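You operate a simulated robot arm through the tools that you are given. There is no shell and no other tool. Be economical: measure what you need, move in short steps, check, and stop when the job is done.

The job below is to be done with a simulated robot arm. You get a single attempt, and the scene is never put back.

TASK
Glue the sherd with the six-sided pot's number into its gap under the green rim weight; cap the paste.
Fine: the paste pot stands open; two dots by the purple stub brush, back on its saucer; the weight stays on; wait till the line turns amber.

It is judged by the outcome, as a careful person would: the job done as asked, and still so three seconds after it is handed in. It fails if anything else is knocked over, pushed out of place, dropped, spilled or broken. Lids that push on must go on centred and level and be pressed home; caps that screw on are set level and turned clockwise until they are tight.

THE ROBOT
A 6-joint arm with a two-finger parallel gripper, fixed in place. Base frame: the origin is at the foot of the arm, x ahead of it, y to its left, z up; the work surface is at about z = 950. Units: mm, rad, N and s.
With the tool pointing down near the work surface it reaches from about 100 to 740 mm from the base axis. Its first joint turns from -2.897 to 2.897 rad. Payload 3.91 kg.
Tool frame: the origin (TCP) lies between the finger pads and is the grasp point; the fingertips stand 30 mm ahead of it; z points along the fingers, y is the line along which they close. The gripper opens to 110 mm. The fingers are 20 mm wide and 10 mm thick; the gripper's body (48 by 112 mm) begins 55 mm behind the TCP.
Orientation is that of the tool frame in the base frame, as a unit quaternion [x, y, z, w]. With the fingers straight down and closing along the base's y, the tool's x points along the base's -x, its y along +y and its z along -z.

THE INTERFACE
- The arm moves only by the tool nudge_tool. Its argument "plan" is a list of rows, each a list of 6 numbers: the shift along the tool's x, y, z in units of 100 mm (1.0 is 100 mm), then the turn, a rotation vector about the tool's x, y, z in units of 45 degrees (1.0 is 45 degrees). In form: [[dx, dy, dz, wx, wy, wz], ...]. A call has 1 to 12 rows; each row is the pose to reach, as a shift and turn from the pose commanded when the call began, along the tool's axes at that moment. "claw" is the closure, from 0 (fully open) to 1 (shut), set as the call begins (left out, the last holds). A call with a number of a shift or a turn outside -1 to 1 is refused whole. A row lasts 0.2 s, in which the tool goes at most 50 mm and 0.15 rad; a call with a longer step from one row to the next is refused whole, and so is a gripper value outside its range. Where a pose cannot be reached the arm comes as near as it can. A force on the tool above 50 N (or 10 N above the force at the start of the call, whichever is more), or a blocked arm, ends the call early, and 0.2 s more pass. The fingers move at their own pace (about 45 mm/s each) and stop on an object; they squeeze with about 22 N. The grip force told is the motor's: it shows also when the fingers shut on nothing. Time passes only in rows, and 0.2 s behind the last, so rows that repeat a pose let the fingers close. It gives the time, the measured TCP pose, the force on the tool (base axes), the opening and the grip force at its end, in the units of the frame above (readings bear some noise), with the torque about the TCP (base axes, N m) and any sound that the robot's microphone picked up, and new pictures: "pictures" is both (left out), scene, wrist or none.
- Cameras (640 x 400 px; columns grow to the right, rows downward): "scene" is fixed at [55.8, -657, 1553.3]; the picture's right is [0.85, -0.53, 0.00], its down [-0.20, -0.32, -0.93] and it looks along [0.49, 0.78, -0.37] (base axes); focal length 362 px, centre (320, 200). "wrist" rides on the gripper at [71, 22, -107] in the tool frame; the picture's right is [-0.29, 0.96, 0.00], its down [-0.76, -0.23, -0.61] and it looks along [-0.58, -0.18, 0.79] (tool axes); focal length 243 px, centre (320, 200). There is no depth. A picture from a camera that has moved, and an enlarged one, comes with that camera's place and axes in the base frame and with its lens. The place of the scene camera against the robot may be out by one fixed shift of up to 18 mm in any direction.
- move_column(by): slides the trunk up (or, below 0, down) by that many mm; the arm rides with it, the base frame stays. It gives what a move gives, with no picture.
- close_up(camera, box): a new picture of the part [left, top, right, bottom] of that camera's present view, enlarged. No time passes.
- hand_in(): hands the job in; it is judged then, once.

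Work in short steps. Places have to be worked out from the pictures, the camera data and where the tool is seen: move nearer, look again, correct. Check each grasp and each placing, and mend what went wrong. You have 120 turns and 200 pictures in all, those below and enlarged ones among them. Open the gripper and draw the arm clear of the work before you hand the job in, unless the task says otherwise; then end with one line.

The tools are called after "Request:" as name(argument=value, ...) on one line, values as JSON. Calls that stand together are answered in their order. nudge_tool: Moves the arm, as the interface text tells. Its arguments: {"type":"object","properties":{"plan":{"type":"array"},"claw":{"type":"number"},"pictures":{"type":"string","enum":["both","scene","wrist","none"]}},"required":["plan"]} The other tools are called the same way: move_column (by) slides the trunk up or down; close_up (camera, box) takes an enlarged picture of a part of a camera's view; hand_in () hands the job in.

At the start:

```text
t: 0.0
eef_pos: [383.6, 87.3, 1276.2]
orientation: [0.0, 1.0, 0.001, -0.001]
force: [0.0, -0.2, 0.2]
ft_torque: [-0.04, 0.0, 0.02]
gripper_width: 110.0
grasp_force: 0.2
trunk travel left (down, up): [-525.0, 65.0]
```

scene: 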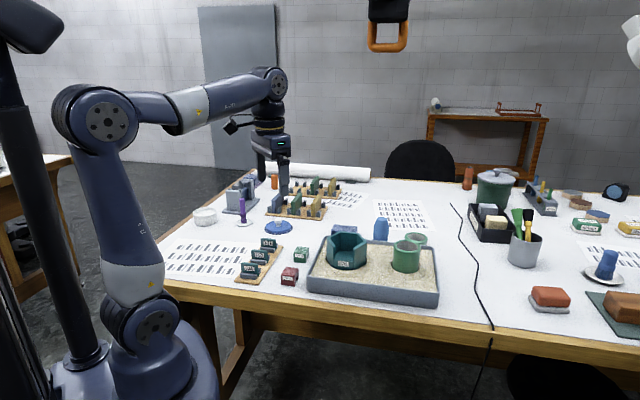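
wrist: 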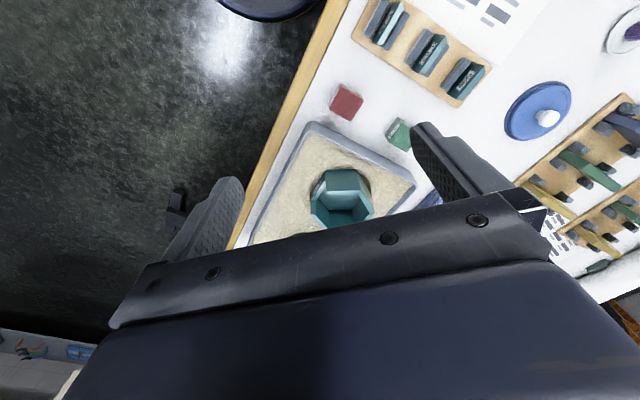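

I start by enlarging the parts of the scene that matter: the pot in the sand tray, the sherds, the paste pot and the brushes.

Request:
close_up(camera="scene", box=[300, 200, 450, 310])

Request:
close_up(camera="scene", box=[180, 170, 340, 290])

Request:
close_up(camera="scene", box=[450, 160, 640, 320])

Request:
close_up(camera="wrist", box=[300, 0, 640, 260])

```text
3.64 times, centred on (375, 255) of scene
camera zoom: at [55.8, -657.0, 1553.3], right [0.85, -0.53, 0.0], down [-0.2, -0.32, -0.93], along [0.49, 0.78, -0.37], focal length 1316 px, centre (120, 0)
```

zoom: 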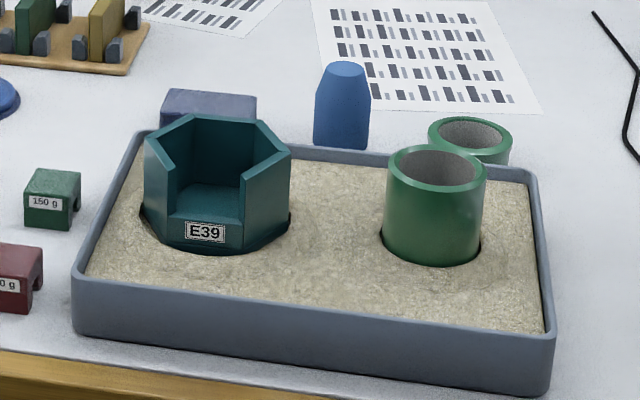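

```text
3.33 times, centred on (260, 230) of scene
camera zoom: at [55.8, -657.0, 1553.3], right [0.85, -0.53, 0.0], down [-0.2, -0.32, -0.93], along [0.49, 0.78, -0.37], focal length 1206 px, centre (520, 100)
```

zoom: 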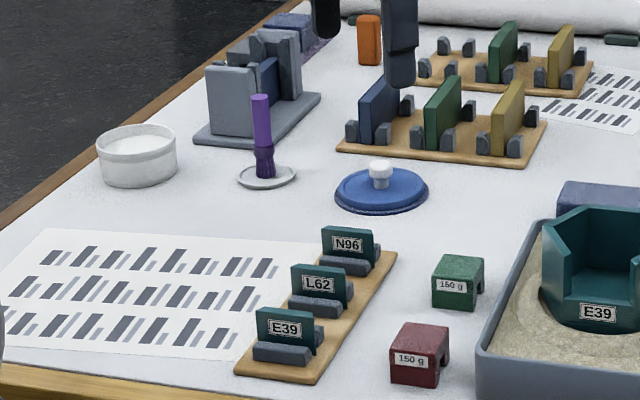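

```text
2.50 times, centred on (545, 240) of scene
camera zoom: at [55.8, -657.0, 1553.3], right [0.85, -0.53, 0.0], down [-0.2, -0.32, -0.93], along [0.49, 0.78, -0.37], focal length 905 px, centre (-242, 100)
```

zoom: 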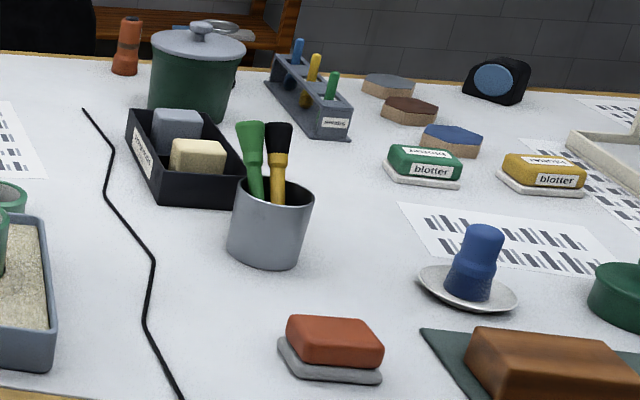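

```text
1.54 times, centred on (470, 130) of wrist
camera zoom: at [311.9, 110.0, 1383.4], right [0.29, 0.96, 0.0], down [0.76, -0.23, 0.61], along [0.58, -0.18, -0.79], focal length 373 px, centre (89, 308)
```

zoom: 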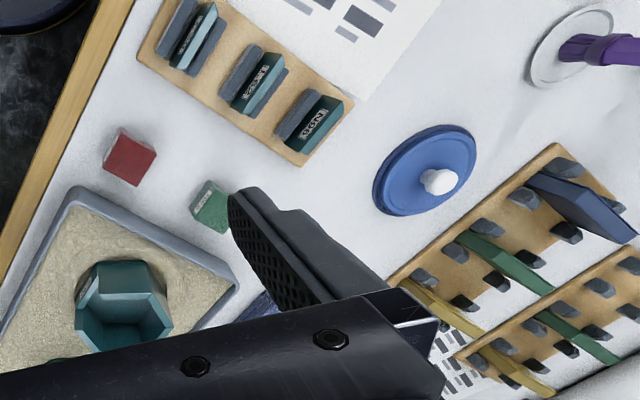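

The target is the teal six-sided pot "E39", with its sherd "E39" on the nearest rack place. I take the paste to be the white tub, the cap the blue knobbed lid, and the brush the purple one on its saucer. I move nearer to the pot to look at its gap.

Request:
nudge_tool(plan=[[-0.3, 0.05, 0.3, 0, 0, 0], [-0.6, 0.1, 0.6, 0, 0, 0], [-0.9, 0.15, 0.9, 0, 0, 0], [-1, 0.2, 1, 0, 0, 0]], pictures="both")

```text
t: 1.0
eef_pos: [483.9, 109.6, 1175.7]
orientation: [0.0, 1.0, 0.0, 0.0]
force: [-0.1, -0.3, 0.7]
ft_torque: [0.0, -0.02, -0.01]
gripper_width: 110.1
grasp_force: 0.0
trunk travel left (down, up): [-525.0, 65.0]
camera wrist: at [413.0, 130.2, 1282.3], right [0.29, 0.96, 0.0], down [0.76, -0.23, 0.61], along [0.58, -0.18, -0.79], focal length 243 px, centre (320, 200)
```

scene: 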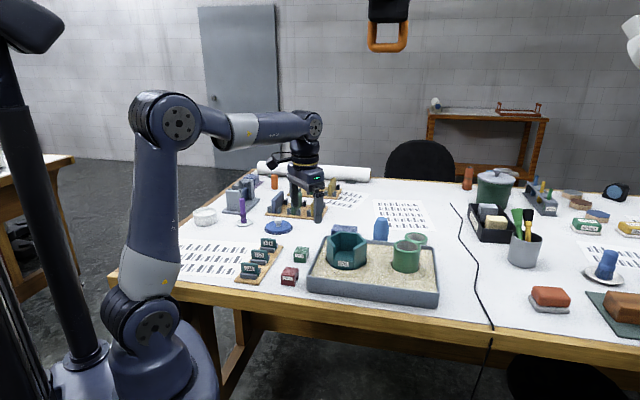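
wrist: 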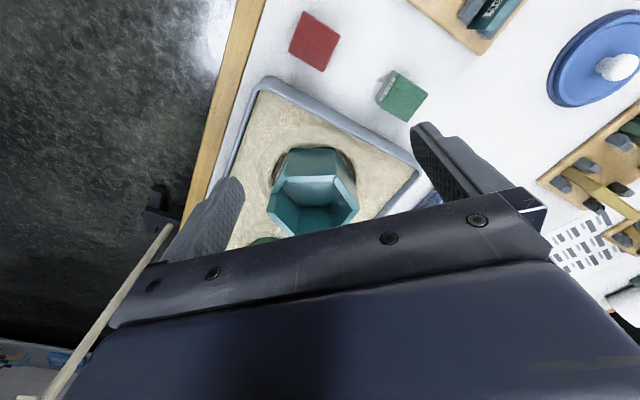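

The wrist camera now has the pot in view, so I enlarge it.

Request:
close_up(camera="wrist", box=[220, 60, 440, 250])

Request:
close_up(camera="scene", box=[325, 225, 375, 275])

Request:
close_up(camera="scene", box=[230, 230, 310, 290])

Request:
close_up(camera="scene", box=[185, 180, 300, 245])

```text
2.11 times, centred on (330, 155) of wrist
camera zoom: at [413.0, 130.2, 1282.3], right [0.29, 0.96, 0.0], down [0.76, -0.23, 0.61], along [0.58, -0.18, -0.79], focal length 511 px, centre (299, 295)
```

zoom: 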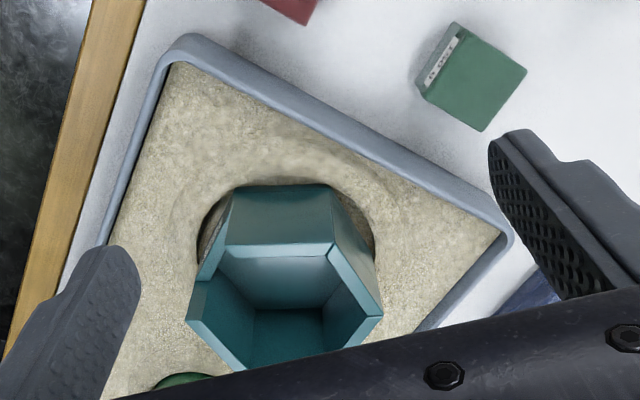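

```text
8.00 times, centred on (350, 250) of scene
camera zoom: at [55.8, -657.0, 1553.3], right [0.85, -0.53, 0.0], down [-0.2, -0.32, -0.93], along [0.49, 0.78, -0.37], focal length 2895 px, centre (80, -200)
```

zoom: 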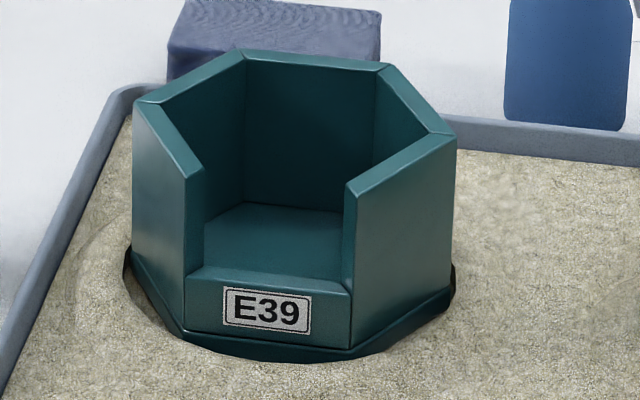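

```text
6.67 times, centred on (270, 260) of scene
camera zoom: at [55.8, -657.0, 1553.3], right [0.85, -0.53, 0.0], down [-0.2, -0.32, -0.93], along [0.49, 0.78, -0.37], focal length 2412 px, centre (653, -200)
```

zoom: 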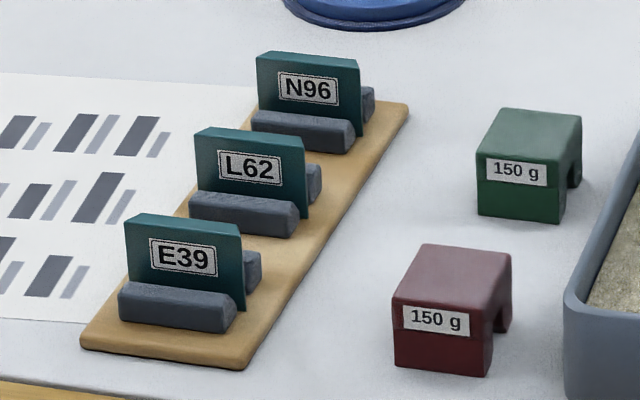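

```text
5.57 times, centred on (242, 212) of scene
camera zoom: at [55.8, -657.0, 1553.3], right [0.85, -0.53, 0.0], down [-0.2, -0.32, -0.93], along [0.49, 0.78, -0.37], focal length 2014 px, centre (751, 130)
```

zoom: 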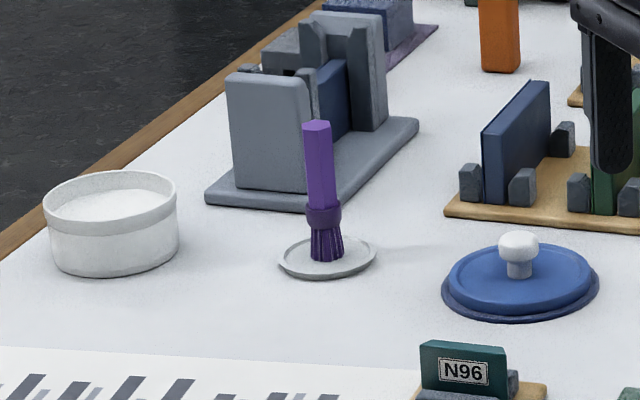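

The gap is a rectangular panel above a low ledge that carries the label. Next I fly back and turn the tool 45° so the wrist camera sees the rack and weights.

Request:
nudge_tool(plan=[[0.17, 0.05, 0, 0, 0, -0.17], [0.34, 0.1, 0, 0, 0, -0.34], [0.5, 0.15, 0, 0, 0, -0.5], [0.67, 0.2, 0, 0, 0, -0.67], [0.84, 0.25, 0, 0, 0, -0.84], [1, 0.3, 0, 0, 0, -1]], pictures="wrist")

```text
t: 2.4
eef_pos: [383.7, 138.8, 1177.0]
orientation: [-0.383, 0.924, 0.0, 0.0]
force: [0.2, -0.7, -0.2]
ft_torque: [0.04, 0.01, 0.02]
gripper_width: 109.7
grasp_force: 0.1
trunk travel left (down, up): [-525.0, 65.0]
camera wrist: at [318.0, 103.2, 1283.4], right [-0.47, 0.88, 0.0], down [0.7, 0.38, 0.61], along [0.54, 0.29, -0.79], focal length 243 px, centre (320, 200)
```

wrist: 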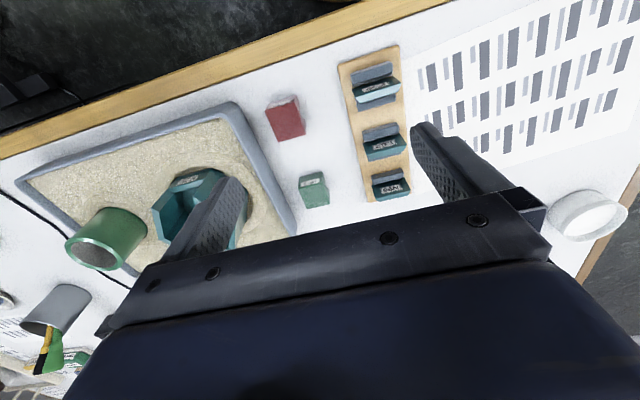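

This view takes in the pot, both weights and the rack, so I enlarge it to measure them.

Request:
close_up(camera="wrist", box=[250, 30, 440, 220])

Request:
close_up(camera="wrist", box=[100, 90, 310, 260])

Request:
close_up(camera="wrist", box=[530, 160, 640, 250])

```text
2.11 times, centred on (345, 125) of wrist
camera zoom: at [318.0, 103.2, 1283.4], right [-0.47, 0.88, 0.0], down [0.7, 0.38, 0.61], along [0.54, 0.29, -0.79], focal length 511 px, centre (267, 358)
```

zoom: 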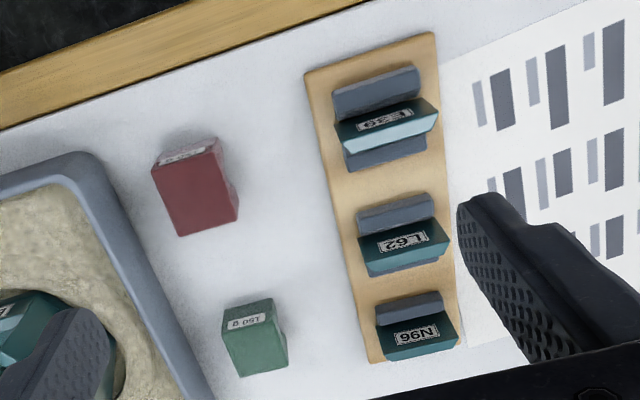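

```text
2.35 times, centred on (205, 175) of wrist
camera zoom: at [318.0, 103.2, 1283.4], right [-0.47, 0.88, 0.0], down [0.7, 0.38, 0.61], along [0.54, 0.29, -0.79], focal length 571 px, centre (591, 259)
```

zoom: 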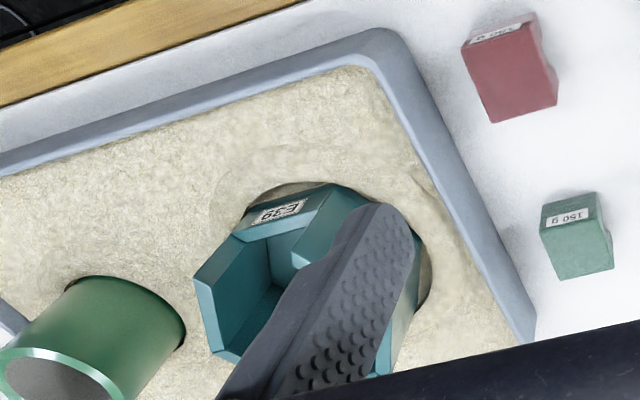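

```text
4.44 times, centred on (585, 205) of wrist
camera zoom: at [318.0, 103.2, 1283.4], right [-0.47, 0.88, 0.0], down [0.7, 0.38, 0.61], along [0.54, 0.29, -0.79], focal length 1078 px, centre (-858, 178)
```

zoom: 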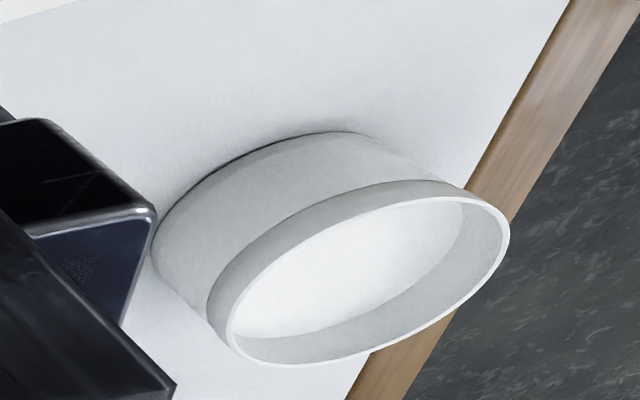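

The green weight, the rack and the gap line all run at roughly 45°. I now go above the pot, keeping this turn, to look into the gap.

Request:
nudge_tool(plan=[[-0.2, -0.4, 0, 0, 0, 0], [-0.4, -0.8, 0, 0, 0, 0], [-0.44, -1, 0, 0, 0, 0]], pictures="none")

Request:
nudge_tool(plan=[[-0.2, -0.4, 0.15, 0, 0, 0], [-0.4, -0.8, 0.35, 0, 0, 0], [-0.44, -0.92, 0.54, 0, 0, 0]], pictures="wrist")

```text
t: 3.2
eef_pos: [487.3, 98.1, 1176.6]
orientation: [-0.383, 0.924, 0.0, 0.0]
force: [0.3, -0.6, 0.3]
ft_torque: [-0.01, 0.01, 0.01]
gripper_width: 110.0
grasp_force: 0.0
trunk travel left (down, up): [-525.0, 65.0]
```

```text
t: 4.0
eef_pos: [581.8, 63.8, 1123.3]
orientation: [-0.383, 0.924, 0.0, 0.0]
force: [-0.6, -0.5, 0.5]
ft_torque: [0.02, -0.03, -0.01]
gripper_width: 110.0
grasp_force: 0.1
trunk travel left (down, up): [-525.0, 65.0]
camera wrist: at [516.3, 29.2, 1229.9], right [-0.47, 0.88, 0.0], down [0.7, 0.37, 0.61], along [0.54, 0.29, -0.79], focal length 243 px, centre (320, 200)
```

wrist: 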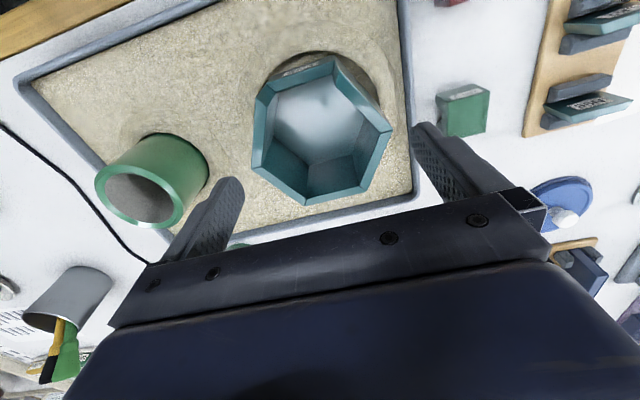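

Request:
close_up(camera="wrist", box=[235, 40, 405, 215])

Request:
close_up(camera="wrist", box=[425, 75, 505, 145])

```text
2.29 times, centred on (320, 128) of wrist
camera zoom: at [516.3, 29.2, 1229.9], right [-0.47, 0.88, 0.0], down [0.7, 0.37, 0.61], along [0.54, 0.29, -0.79], focal length 555 px, centre (320, 366)
```

zoom: 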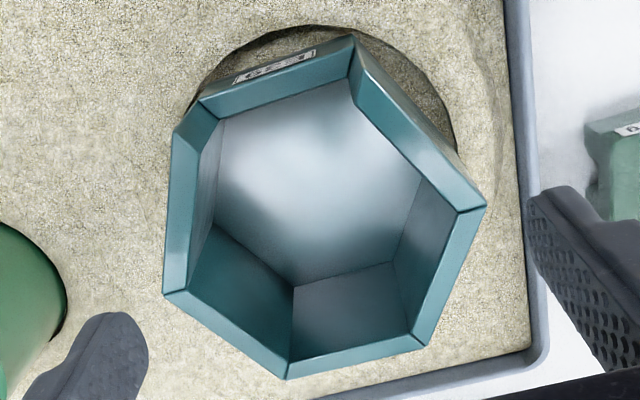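

```text
5.71 times, centred on (465, 110) of wrist
camera zoom: at [516.3, 29.2, 1229.9], right [-0.47, 0.88, 0.0], down [0.7, 0.37, 0.61], along [0.54, 0.29, -0.79], focal length 1386 px, centre (-509, 714)
```

zoom: 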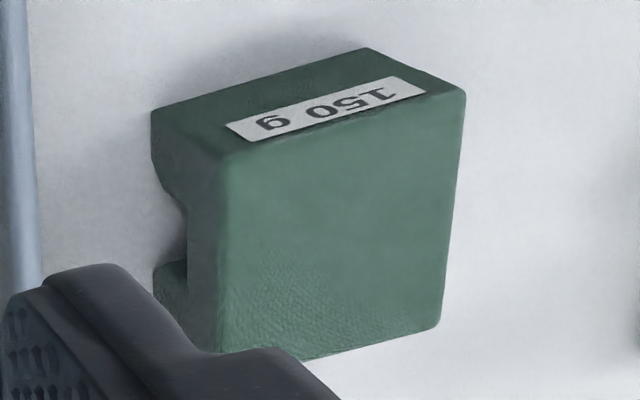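

The hexagon centre comes out at about (591, 68) with a vertex radius of 57. The gap normal points along (-0.7, -0.7), the rim is at z≈1057 and the ledge at z≈1018. I now travel high towards the tub and brush.

Request:
nudge_tool(plan=[[0, 0, -0.4, 0, 0, 0], [-0.2, 0.43, -0.5, 0, 0, 0], [-0.39, 0.86, -0.5, 0, 0, 0]], pictures="none")

Request:
nudge_tool(plan=[[-0.2, 0.43, 0, 0, 0, 0], [-0.39, 0.86, 0, 0, 0, 0]], pictures="none")

Request:
nudge_tool(plan=[[-0.2, 0.43, 0, 0, 0, 0], [-0.39, 0.86, 0, 0, 0, 0]], pictures="none")

Request:
nudge_tool(plan=[[-0.2, 0.43, 0, 0, 0, 0], [-0.39, 0.86, 0, 0, 0, 0]], pictures="none")

Request:
nudge_tool(plan=[[-0.2, 0.43, 0, 0, 0, 0], [-0.39, 0.82, 0, 0, 0, 0]], pictures="both")

```text
t: 4.8
eef_pos: [548.7, 152.7, 1173.6]
orientation: [-0.383, 0.924, 0.001, -0.001]
force: [-0.7, -0.2, -0.8]
ft_torque: [-0.03, 0.06, 0.03]
gripper_width: 110.3
grasp_force: 0.0
trunk travel left (down, up): [-525.0, 65.0]
```

```text
t: 5.4
eef_pos: [515.6, 240.9, 1173.5]
orientation: [-0.383, 0.924, -0.001, 0.0]
force: [0.0, 0.0, 0.5]
ft_torque: [0.02, 0.01, -0.01]
gripper_width: 109.9
grasp_force: 0.0
trunk travel left (down, up): [-525.0, 65.0]
```

```text
t: 6.0
eef_pos: [482.5, 330.4, 1173.8]
orientation: [-0.383, 0.924, 0.0, 0.0]
force: [-0.8, 0.4, -0.6]
ft_torque: [0.01, 0.0, 0.02]
gripper_width: 110.1
grasp_force: 0.1
trunk travel left (down, up): [-525.0, 65.0]
```

```text
t: 6.6
eef_pos: [448.1, 419.7, 1175.0]
orientation: [-0.382, 0.924, 0.0, 0.0]
force: [-0.5, -0.4, 0.2]
ft_torque: [-0.04, 0.02, 0.05]
gripper_width: 109.8
grasp_force: 0.1
trunk travel left (down, up): [-525.0, 65.0]
```

```text
t: 7.2
eef_pos: [418.1, 505.7, 1172.2]
orientation: [-0.384, 0.924, 0.0, 0.0]
force: [0.3, 0.1, 0.1]
ft_torque: [-0.03, 0.02, 0.0]
gripper_width: 110.1
grasp_force: 0.1
trunk travel left (down, up): [-525.0, 65.0]
camera wrist: at [352.3, 470.3, 1279.6], right [-0.47, 0.88, 0.0], down [0.7, 0.37, 0.61], along [0.54, 0.29, -0.79], focal length 243 px, centre (320, 200)
```

scene: 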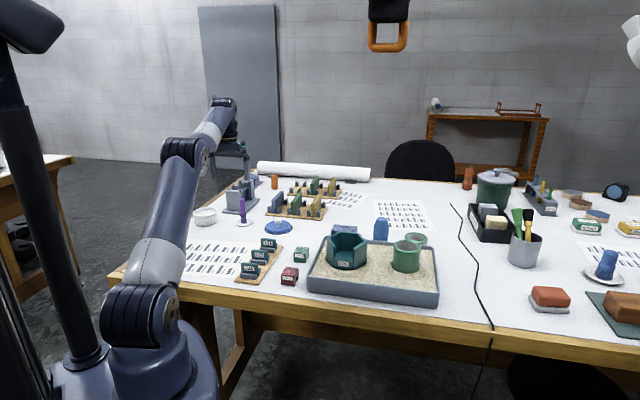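
wrist: 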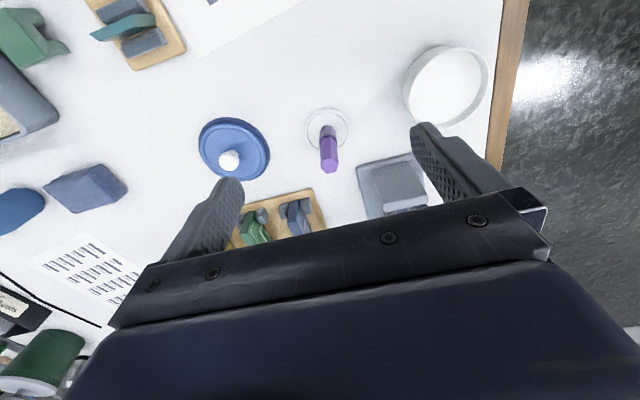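

The lid, brush and tub are all in view now. I enlarge each one.

Request:
close_up(camera="wrist", box=[180, 90, 380, 200])

Request:
close_up(camera="wrist", box=[370, 30, 510, 140])

```text
3.20 times, centred on (280, 145) of wrist
camera zoom: at [352.3, 470.3, 1279.6], right [-0.47, 0.88, 0.0], down [0.7, 0.37, 0.61], along [0.54, 0.29, -0.79], focal length 776 px, centre (448, 376)
```

zoom: 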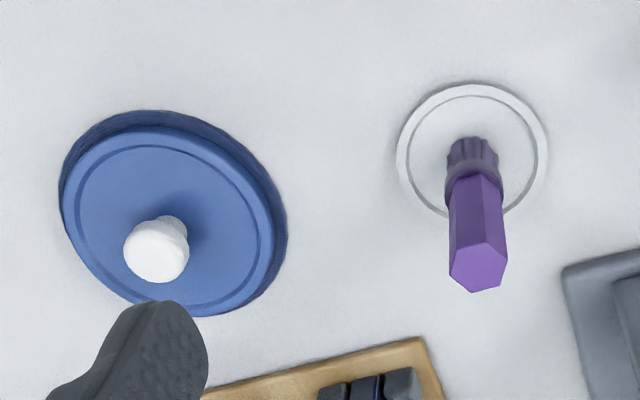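

```text
3.64 times, centred on (440, 85) of wrist
camera zoom: at [352.3, 470.3, 1279.6], right [-0.47, 0.88, 0.0], down [0.7, 0.37, 0.61], along [0.54, 0.29, -0.79], focal length 882 px, centre (-116, 618)
```

zoom: 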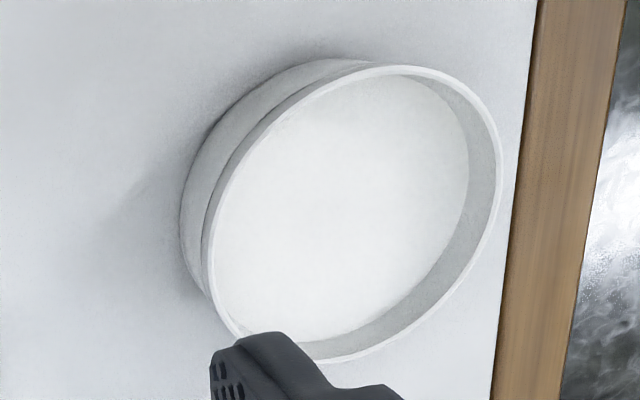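

Brush: top at about (460, 539.5, 1061), standing on z≈954. Tub rim centre is about (343, 627), and the lid is at about (548, 435). I move above the brush with the fingers half closed, then check the alignment.

Request:
nudge_tool(plan=[[-0.25, -0.03, 0.2, 0, 0, 0], [-0.53, -0.055, 0.5, 0, 0, 0], [-0.53, -0.055, 0.65, 0, 0, 0], [-0.53, -0.055, 0.65, 0, 0, 0]], claw=0.5, pictures="both")

```text
t: 8.2
eef_pos: [454.7, 532.6, 1105.0]
orientation: [-0.383, 0.924, 0.0, 0.001]
force: [-0.8, -0.2, 0.7]
ft_torque: [0.0, 0.02, 0.02]
gripper_width: 54.9
grasp_force: 0.1
out of reach, approached as far as the arm can: row 2, 3, 4
trunk travel left (down, up): [-525.0, 65.0]
camera wrist: at [389.1, 496.6, 1211.1], right [-0.47, 0.88, 0.0], down [0.7, 0.37, 0.61], along [0.54, 0.29, -0.79], focal length 243 px, centre (320, 200)
```

scene: 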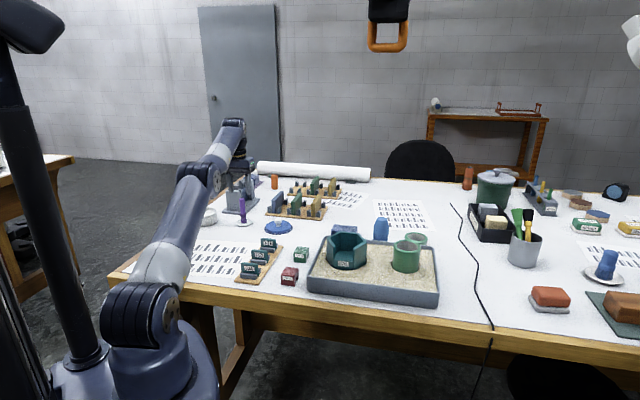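
wrist: 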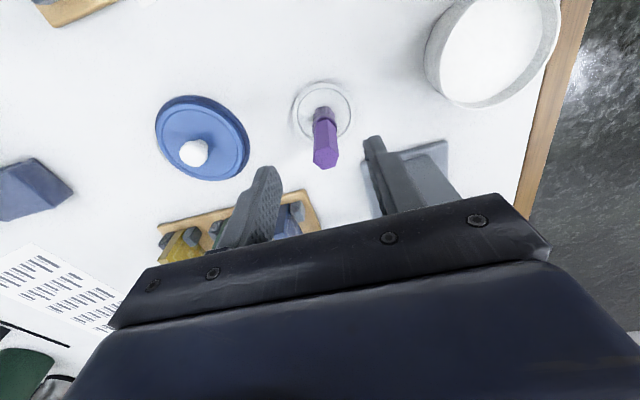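

The arm is at full stretch here. Raising the trunk 65 mm puts the shoulder nearer wrist height and gains reach.

Request:
move_column(by=65)

```text
t: 9.2
eef_pos: [454.8, 531.5, 1168.9]
orientation: [-0.383, 0.924, 0.0, 0.0]
force: [0.4, -1.1, -1.2]
ft_torque: [-0.04, 0.02, 0.01]
gripper_width: 54.9
grasp_force: 0.2
trunk travel left (down, up): [-590.0, 0.0]
```

I come down above the brush, still clear of its top.

Request:
nudge_tool(plan=[[-0.04, 0.01, 0.35, 0, 0, 0], [-0.085, 0.02, 0.72, 0, 0, 0], [-0.085, 0.02, 0.72, 0, 0, 0]], pictures="wrist")

```text
t: 10.0
eef_pos: [458.7, 539.1, 1097.5]
orientation: [-0.383, 0.924, 0.001, 0.0]
force: [-0.2, -0.2, -0.5]
ft_torque: [0.01, -0.02, -0.01]
gripper_width: 55.1
grasp_force: 0.1
trunk travel left (down, up): [-590.0, 0.0]
camera wrist: at [393.5, 503.6, 1203.8], right [-0.47, 0.88, 0.0], down [0.7, 0.37, 0.61], along [0.54, 0.29, -0.79], focal length 243 px, centre (320, 200)
```

wrist: 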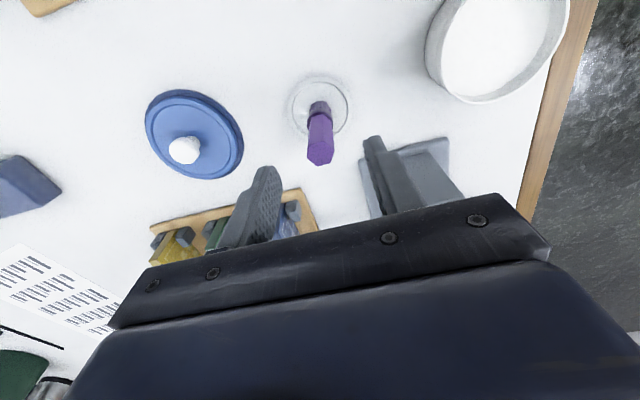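

The brush top is at (459, 539), right between the fingertips. I go down and close.

Request:
nudge_tool(plan=[[0, 0, 0.2, 0, 0, 0], [0, 0, 0.4, 0, 0, 0], [0, 0, 0.57, 0, 0, 0], [0, 0, 0.57, 0, 0, 0]], pictures="none")

Request:
nudge_tool(plan=[[0, 0, 0, 0, 0, 0], [0, 0, 0, 0, 0, 0], [0, 0, 0, 0, 0, 0], [0, 0, 0, 0, 0, 0]], claw=1, pictures="both")

```text
t: 11.0
eef_pos: [459.4, 540.2, 1040.6]
orientation: [-0.383, 0.924, 0.001, 0.0]
force: [0.2, 0.1, -0.1]
ft_torque: [0.01, 0.0, -0.03]
gripper_width: 54.9
grasp_force: 0.0
trunk travel left (down, up): [-590.0, 0.0]
```

```text
t: 12.0
eef_pos: [458.7, 539.8, 1041.0]
orientation: [-0.382, 0.924, 0.001, 0.001]
force: [-0.1, 0.3, 0.8]
ft_torque: [-0.03, -0.01, 0.0]
gripper_width: 22.8
grasp_force: 21.9
trunk travel left (down, up): [-590.0, 0.0]
camera wrist: at [393.3, 504.1, 1147.7], right [-0.47, 0.88, 0.0], down [0.7, 0.37, 0.61], along [0.54, 0.29, -0.79], focal length 243 px, centre (320, 200)
```

scene: 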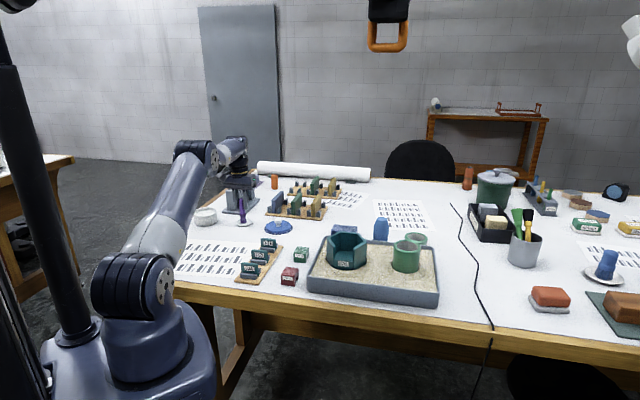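
wrist: 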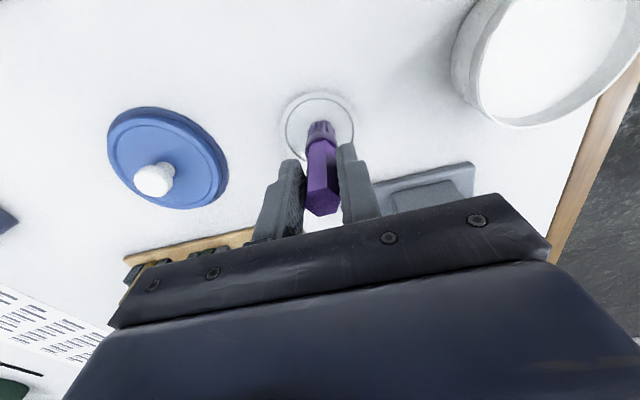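

The brush is gripped (22.8 mm). I lift it and carry it toward the tub.

Request:
nudge_tool(plan=[[0, 0, -0.3, 0, 0, 0], [0, 0, -0.7, 0, 0, 0], [0.1, 0.35, -0.7, 0, 0, 0], [0.14, 0.7, -0.7, 0, 0, 0]], pictures="none")

Request:
nudge_tool(plan=[[0.07, 0.35, 0, 0, 0, 0], [0.13, 0.69, 0, 0, 0, 0], [0.13, 0.69, 0, 0, 0, 0]], pictures="both")

```text
t: 13.0
eef_pos: [398.9, 580.6, 1110.5]
orientation: [-0.383, 0.924, 0.0, 0.0]
force: [-0.2, -1.1, -0.6]
ft_torque: [0.01, -0.02, -0.01]
gripper_width: 22.7
grasp_force: 21.7
trunk travel left (down, up): [-590.0, 0.0]
```

```text
t: 13.8
eef_pos: [341.2, 617.5, 1110.7]
orientation: [-0.383, 0.924, 0.001, 0.001]
force: [-0.3, -0.1, 0.1]
ft_torque: [-0.03, -0.01, 0.0]
gripper_width: 22.9
grasp_force: 22.5
trunk travel left (down, up): [-590.0, 0.0]
camera wrist: at [275.9, 582.7, 1217.1], right [-0.47, 0.88, 0.0], down [0.7, 0.37, 0.61], along [0.54, 0.29, -0.79], focal length 243 px, centre (320, 200)
```

scene: 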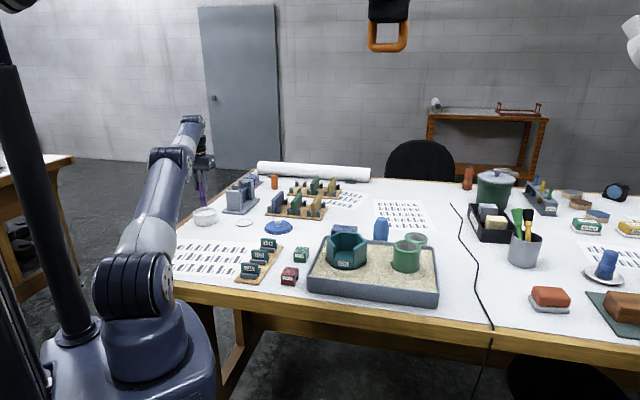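
wrist: 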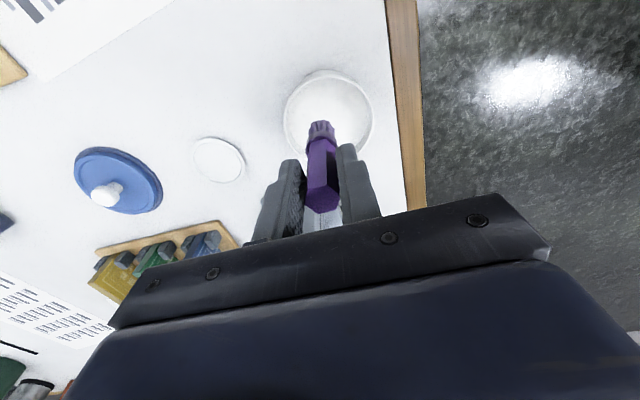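

The brush tip is over the tub, about 8 mm from its centre. I lower it into the paste, with a check on the way.

Request:
nudge_tool(plan=[[0, 0, 0.2, 0, 0, 0], [0, 0, 0.4, 0, 0, 0], [0, 0, 0.45, 0, 0, 0], [0, 0, 0.48, 0, 0, 0]], pictures="wrist")

Request:
close_up(camera="wrist", box=[260, 50, 400, 220])

Request:
close_up(camera="scene", box=[180, 140, 260, 240])

```text
t: 14.8
eef_pos: [341.3, 617.0, 1066.1]
orientation: [-0.383, 0.924, 0.002, 0.003]
force: [0.9, 0.8, 19.8]
ft_torque: [-0.2, -0.45, -0.02]
gripper_width: 23.1
grasp_force: 22.1
trunk travel left (down, up): [-590.0, 0.0]
camera wrist: at [275.5, 582.4, 1172.3], right [-0.47, 0.88, 0.0], down [0.7, 0.37, 0.61], along [0.54, 0.29, -0.79], focal length 243 px, centre (320, 200)
```

wrist: 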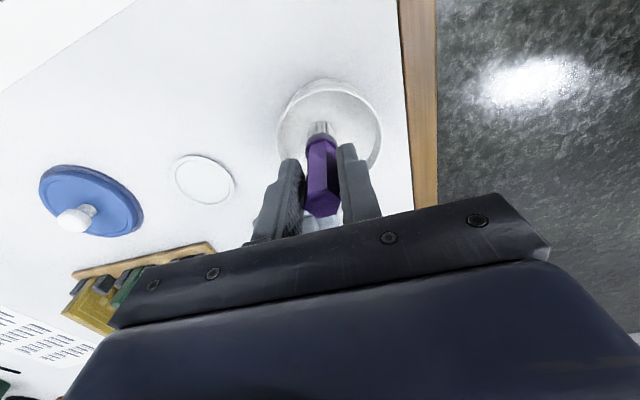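

```text
2.35 times, centred on (330, 135) of wrist
camera zoom: at [275.5, 582.4, 1172.3], right [-0.47, 0.88, 0.0], down [0.7, 0.37, 0.61], along [0.54, 0.29, -0.79], focal length 571 px, centre (296, 353)
```

zoom: 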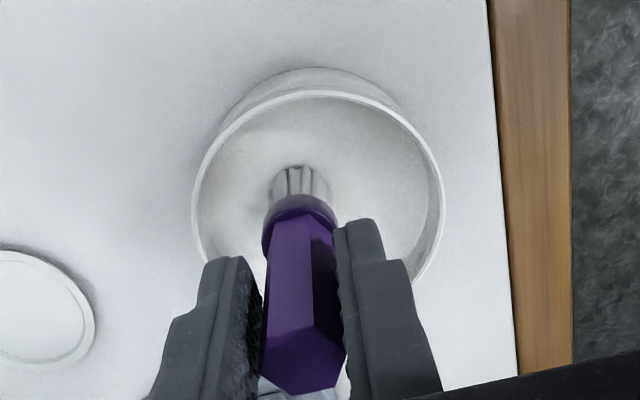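

```text
4.00 times, centred on (220, 190) of scene
camera zoom: at [55.8, -657.0, 1553.3], right [0.85, -0.53, 0.0], down [-0.2, -0.32, -0.93], along [0.49, 0.78, -0.37], focal length 1447 px, centre (720, 240)
```

zoom: 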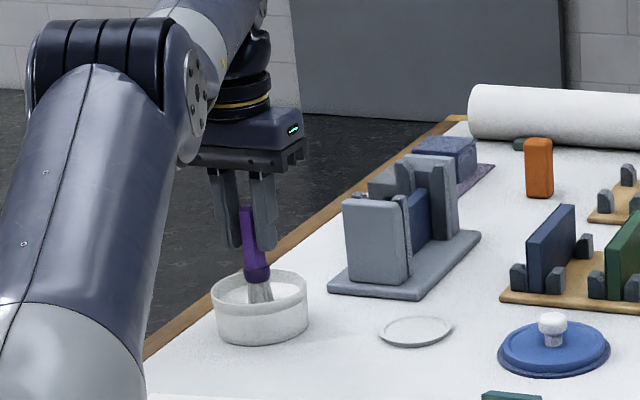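

The bristles have turned white, so the brush is loaded (20 N contact at z≈979). I lift it and carry it across to the pot gap.

Request:
nudge_tool(plan=[[0, 0, -0.3, 0, 0, 0], [0, 0, -0.6, 0, 0, 0], [0, 0, -0.97, 0, 0, 0], [0, 0, -0.97, 0, 0, 0]], pictures="wrist")

Request:
close_up(camera="wrist", box=[240, 50, 400, 220])

```text
t: 15.8
eef_pos: [337.5, 606.9, 1152.1]
orientation: [-0.383, 0.924, 0.002, 0.002]
force: [0.0, -0.7, -0.9]
ft_torque: [0.0, -0.02, -0.01]
gripper_width: 23.0
grasp_force: 21.9
out of reach, approached as far as the arm can: row 2, 3, 4
trunk travel left (down, up): [-590.0, 0.0]
camera wrist: at [271.2, 572.3, 1258.8], right [-0.47, 0.88, 0.0], down [0.7, 0.37, 0.61], along [0.54, 0.29, -0.79], focal length 243 px, centre (320, 200)
```

wrist: 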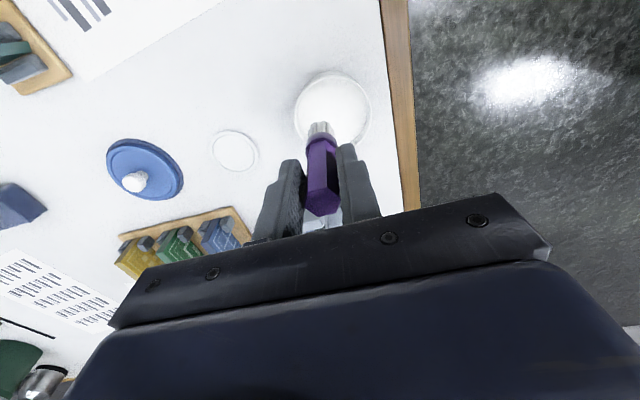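

```text
2.35 times, centred on (320, 135) of wrist
camera zoom: at [271.2, 572.3, 1258.8], right [-0.47, 0.88, 0.0], down [0.7, 0.37, 0.61], along [0.54, 0.29, -0.79], focal length 571 px, centre (320, 353)
```

zoom: 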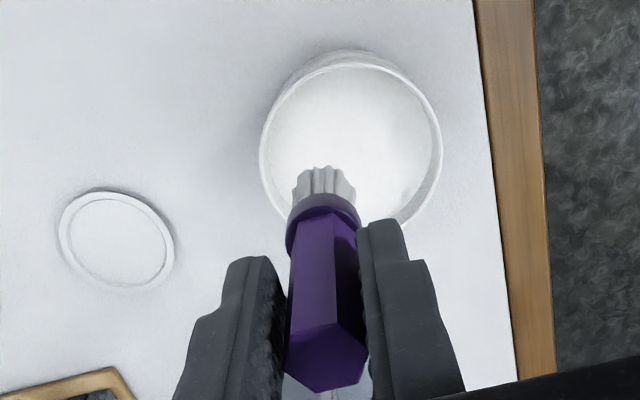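

The brush is loaded and straight in the grip. I carry it across in steps.

Request:
nudge_tool(plan=[[0.14, -0.3, 0, 0, 0, 0], [0.28, -0.63, 0, 0, 0, 0], [0.43, -0.94, 0, 0, 0, 0]], pictures="none")

Request:
nudge_tool(plan=[[0.14, -0.31, 0, 0, 0, 0], [0.28, -0.63, 0, 0, 0, 0], [0.43, -0.94, 0, 0, 0, 0]], pictures="none")

Request:
nudge_tool(plan=[[0.14, -0.31, 0, 0, 0, 0], [0.28, -0.63, 0, 0, 0, 0], [0.43, -0.94, 0, 0, 0, 0]], pictures="none")

Request:
nudge_tool(plan=[[0.14, -0.31, 0, 0, 0, 0], [0.28, -0.63, 0, 0, 0, 0], [0.43, -0.94, 0, 0, 0, 0]], pictures="none")

Request:
nudge_tool(plan=[[0.14, -0.31, 0, 0, 0, 0], [0.28, -0.63, 0, 0, 0, 0], [0.43, -0.94, 0, 0, 0, 0]], pictures="wrist")

```text
t: 16.6
eef_pos: [373.6, 510.3, 1151.5]
orientation: [-0.383, 0.924, 0.0, 0.001]
force: [0.2, -0.2, -1.0]
ft_torque: [0.01, -0.03, -0.04]
gripper_width: 23.0
grasp_force: 21.8
trunk travel left (down, up): [-590.0, 0.0]
```

```text
t: 17.4
eef_pos: [410.1, 414.3, 1152.9]
orientation: [-0.383, 0.924, 0.0, 0.0]
force: [-0.4, -0.2, -0.5]
ft_torque: [-0.03, -0.01, 0.02]
gripper_width: 22.8
grasp_force: 22.7
trunk travel left (down, up): [-590.0, 0.0]
```

```text
t: 18.2
eef_pos: [445.8, 316.3, 1152.9]
orientation: [-0.383, 0.924, 0.0, 0.0]
force: [-0.9, 0.1, -0.3]
ft_torque: [0.0, 0.01, -0.01]
gripper_width: 22.7
grasp_force: 21.7
trunk travel left (down, up): [-590.0, 0.0]
```

```text
t: 19.0
eef_pos: [481.1, 219.2, 1152.5]
orientation: [-0.382, 0.924, 0.0, 0.001]
force: [-1.0, 0.7, -0.6]
ft_torque: [-0.03, 0.0, -0.01]
gripper_width: 22.9
grasp_force: 22.2
trunk travel left (down, up): [-590.0, 0.0]
```

```text
t: 19.8
eef_pos: [515.7, 122.7, 1153.0]
orientation: [-0.383, 0.924, 0.0, 0.001]
force: [-0.1, 0.8, -0.4]
ft_torque: [-0.01, -0.01, -0.01]
gripper_width: 22.7
grasp_force: 21.9
trunk travel left (down, up): [-590.0, 0.0]
camera wrist: at [450.8, 88.9, 1258.2], right [-0.47, 0.88, 0.0], down [0.7, 0.37, 0.61], along [0.54, 0.29, -0.79], focal length 243 px, centre (320, 200)
```

wrist: 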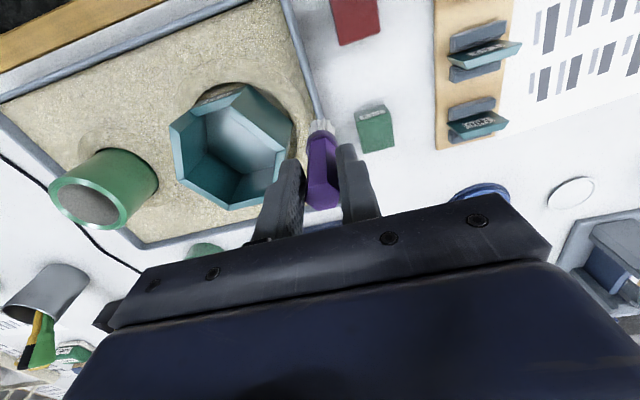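

I enlarge the pot here to refine its geometry.

Request:
close_up(camera="wrist", box=[160, 70, 310, 220])

Request:
close_up(camera="wrist", box=[340, 10, 540, 170])

```text
2.67 times, centred on (235, 145) of wrist
camera zoom: at [450.8, 88.9, 1258.2], right [-0.47, 0.88, 0.0], down [0.7, 0.37, 0.61], along [0.54, 0.29, -0.79], focal length 647 px, centre (547, 347)
```

zoom: 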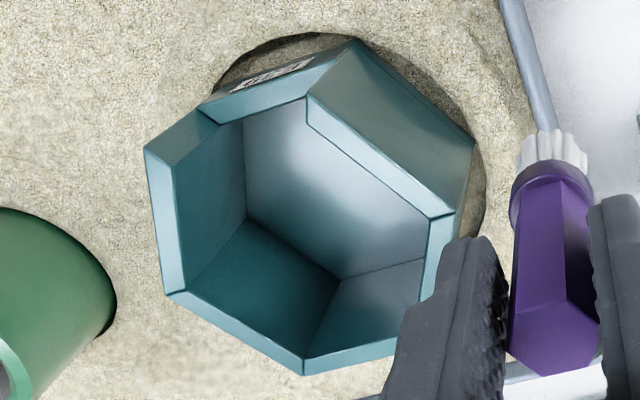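

```text
2.50 times, centred on (440, 90) of wrist
camera zoom: at [450.8, 88.9, 1258.2], right [-0.47, 0.88, 0.0], down [0.7, 0.37, 0.61], along [0.54, 0.29, -0.79], focal length 606 px, centre (20, 475)
```

zoom: 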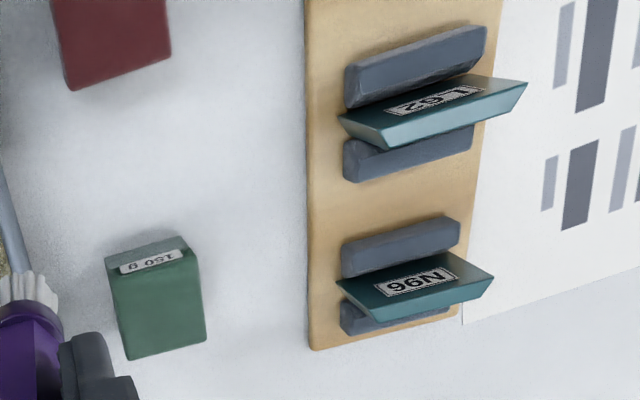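

The refined pot centre is (589, 67) with rim z≈1061 and ledge z≈1023. The sherds are mitred, wide side outward, which matches the gap. I raise a little and move over the first dot spot, left on the ledge.

Request:
nudge_tool(plan=[[0, 0, -0.15, 0, 0, 0], [0.1, -0.3, -0.15, 0, 0, 0], [0.25, -0.6, -0.15, 0, 0, 0], [0.32, -0.79, -0.15, 0, 0, 0], [0.32, -0.79, -0.15, 0, 0, 0]], pictures="both")

Request:
close_up(camera="scene", box=[305, 175, 395, 285])

Request:
close_up(camera="wrist", box=[230, 70, 410, 230])

```text
t: 21.0
eef_pos: [551.0, 45.1, 1166.3]
orientation: [-0.382, 0.924, 0.0, 0.0]
force: [0.2, 0.7, -0.4]
ft_torque: [0.02, -0.02, -0.02]
gripper_width: 22.7
grasp_force: 22.1
trunk travel left (down, up): [-590.0, 0.0]
camera wrist: at [485.1, 8.7, 1273.1], right [-0.47, 0.88, 0.0], down [0.7, 0.37, 0.61], along [0.54, 0.29, -0.79], focal length 243 px, centre (320, 200)
```

scene: 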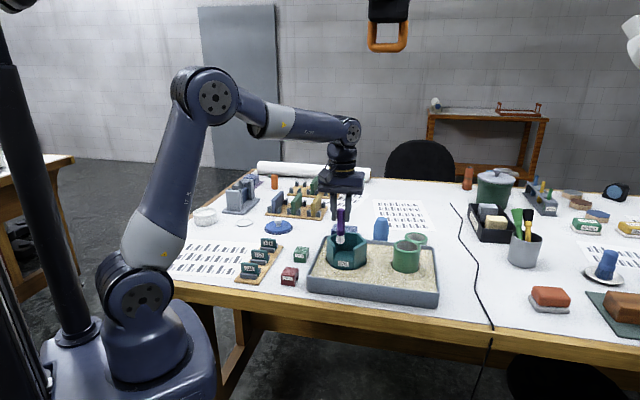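
wrist: 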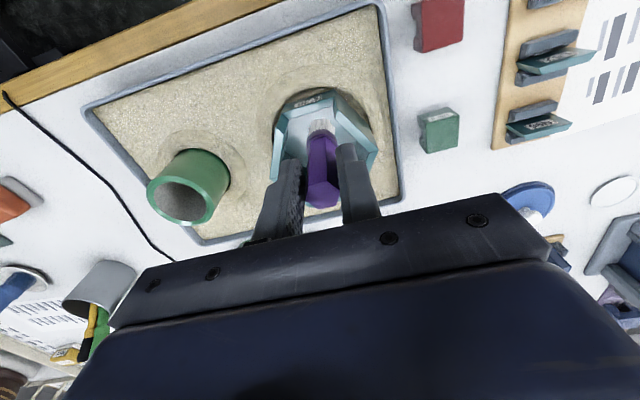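

```text
3.64 times, centred on (350, 230) of scene
camera zoom: at [55.8, -657.0, 1553.3], right [0.85, -0.53, 0.0], down [-0.2, -0.32, -0.93], along [0.49, 0.78, -0.37], focal length 1316 px, centre (211, 91)
```

zoom: 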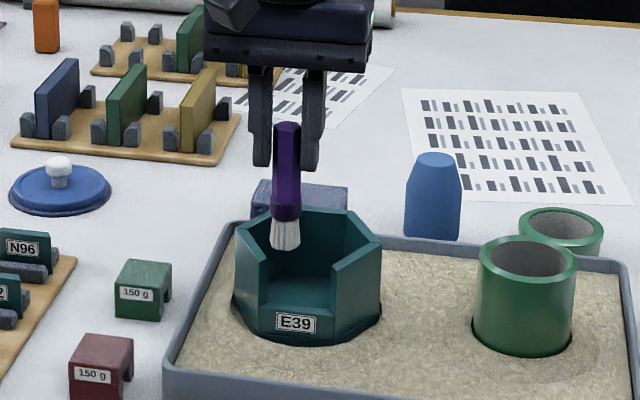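

```text
2.50 times, centred on (320, 150) of wrist
camera zoom: at [485.1, 8.7, 1273.1], right [-0.47, 0.88, 0.0], down [0.7, 0.37, 0.61], along [0.54, 0.29, -0.79], focal length 606 px, centre (320, 325)
```

zoom: 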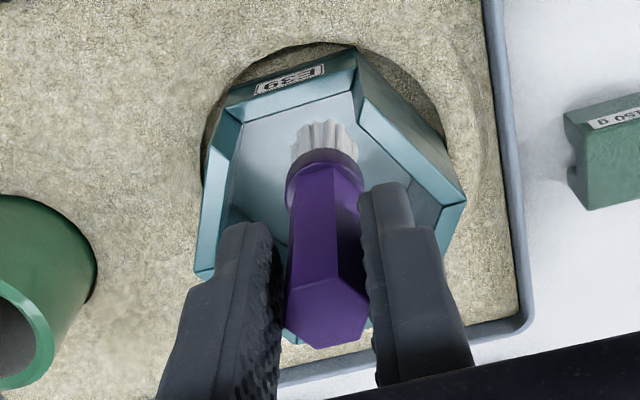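

The brush hangs over the left half of the gap. I descend gently towards the ledge with a small correction.

Request:
nudge_tool(plan=[[0.02, 0.01, 0.2, 0, 0, 0], [0.02, 0.01, 0.4, 0, 0, 0], [0.02, 0.01, 0.48, 0, 0, 0], [0.02, 0.01, 0.48, 0, 0, 0]], pictures="none")

Request:
close_up(camera="scene", box=[310, 190, 390, 280])

```text
t: 22.0
eef_pos: [549.0, 44.4, 1119.9]
orientation: [-0.383, 0.924, 0.0, 0.002]
force: [2.0, -0.5, 18.6]
ft_torque: [0.39, 0.05, -0.02]
gripper_width: 22.6
grasp_force: 22.2
trunk travel left (down, up): [-590.0, 0.0]
```

```text
4.44 times, centred on (350, 235) of scene
camera zoom: at [55.8, -657.0, 1553.3], right [0.85, -0.53, 0.0], down [-0.2, -0.32, -0.93], along [0.49, 0.78, -0.37], focal length 1608 px, centre (187, 44)
```

zoom: 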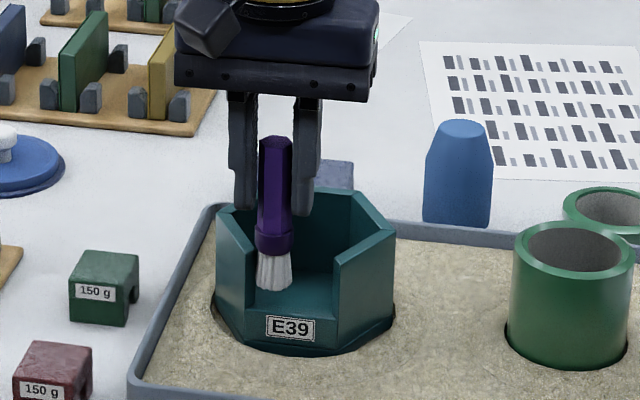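

Contact came early (z 1120), and the torque points to the left. The collar is resting on the left wall's rim, so the spot is too far left. I lift, shift inward and try again.

Request:
nudge_tool(plan=[[0, 0, -0.12, 0, 0, 0], [0.016, -0.028, -0.12, 0, 0, 0], [0.016, -0.028, 0, 0, 0, 0], [0.016, -0.028, 0.03, 0, 0, 0], [0.016, -0.028, 0.06, 0, 0, 0], [0.016, -0.028, 0.08, 0, 0, 0]], pictures="none")

Request:
close_up(camera="scene", box=[320, 205, 380, 275])

```text
t: 23.4
eef_pos: [548.5, 40.9, 1110.2]
orientation: [-0.383, 0.924, 0.0, 0.0]
force: [0.5, 0.0, -0.3]
ft_torque: [-0.02, 0.0, 0.01]
gripper_width: 22.8
grasp_force: 22.1
trunk travel left (down, up): [-590.0, 0.0]
```

```text
5.71 times, centred on (350, 240) of scene
camera zoom: at [55.8, -657.0, 1553.3], right [0.85, -0.53, 0.0], down [-0.2, -0.32, -0.93], along [0.49, 0.78, -0.37], focal length 2068 px, centre (149, -29)
```

zoom: 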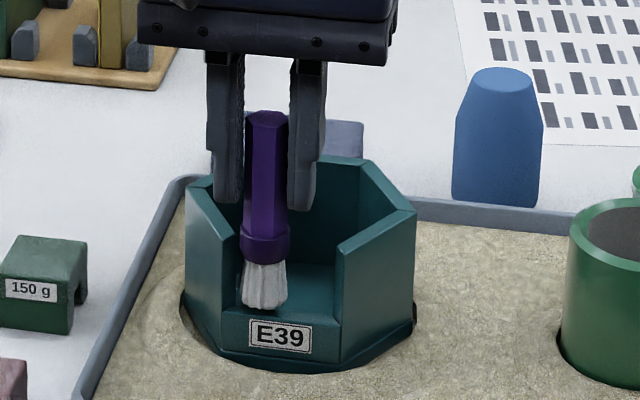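

It slid past the rim freely and the tip is just over the ledge. I press gently until it touches.

Request:
nudge_tool(plan=[[0, 0, 0.02, 0, 0, 0], [0, 0, 0.04, 0, 0, 0], [0, 0, 0.05, 0, 0, 0], [0, 0, 0.05, 0, 0, 0]], pictures="none")

Request:
close_up(camera="scene", box=[320, 205, 380, 275])

```text
t: 24.4
eef_pos: [548.9, 41.0, 1106.8]
orientation: [-0.382, 0.924, 0.0, 0.001]
force: [-1.3, 0.4, 0.9]
ft_torque: [0.02, 0.06, -0.02]
gripper_width: 22.6
grasp_force: 22.1
trunk travel left (down, up): [-590.0, 0.0]
```

```text
5.71 times, centred on (350, 240) of scene
camera zoom: at [55.8, -657.0, 1553.3], right [0.85, -0.53, 0.0], down [-0.2, -0.32, -0.93], along [0.49, 0.78, -0.37], focal length 2068 px, centre (149, -29)
```

zoom: 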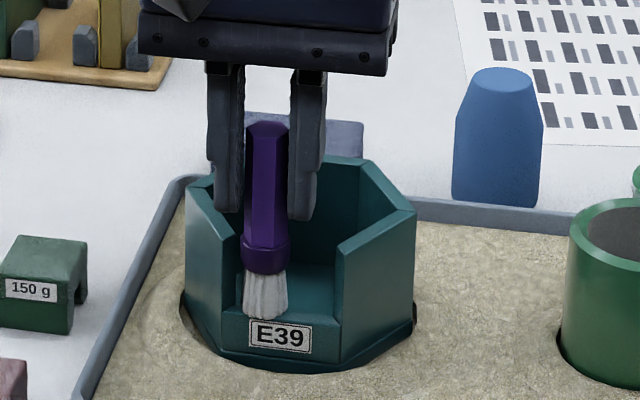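

Request:
nudge_tool(plan=[[0, 0, 0.01, 0, 0, 0], [0, 0, 0.02, 0, 0, 0], [0, 0, 0.03, 0, 0, 0]], pictures="none")

```text
t: 25.2
eef_pos: [549.4, 41.1, 1105.0]
orientation: [-0.382, 0.924, 0.0, 0.003]
force: [0.7, 1.9, 20.0]
ft_torque: [0.37, 0.18, 0.02]
gripper_width: 23.1
grasp_force: 22.3
trunk travel left (down, up): [-590.0, 0.0]
```

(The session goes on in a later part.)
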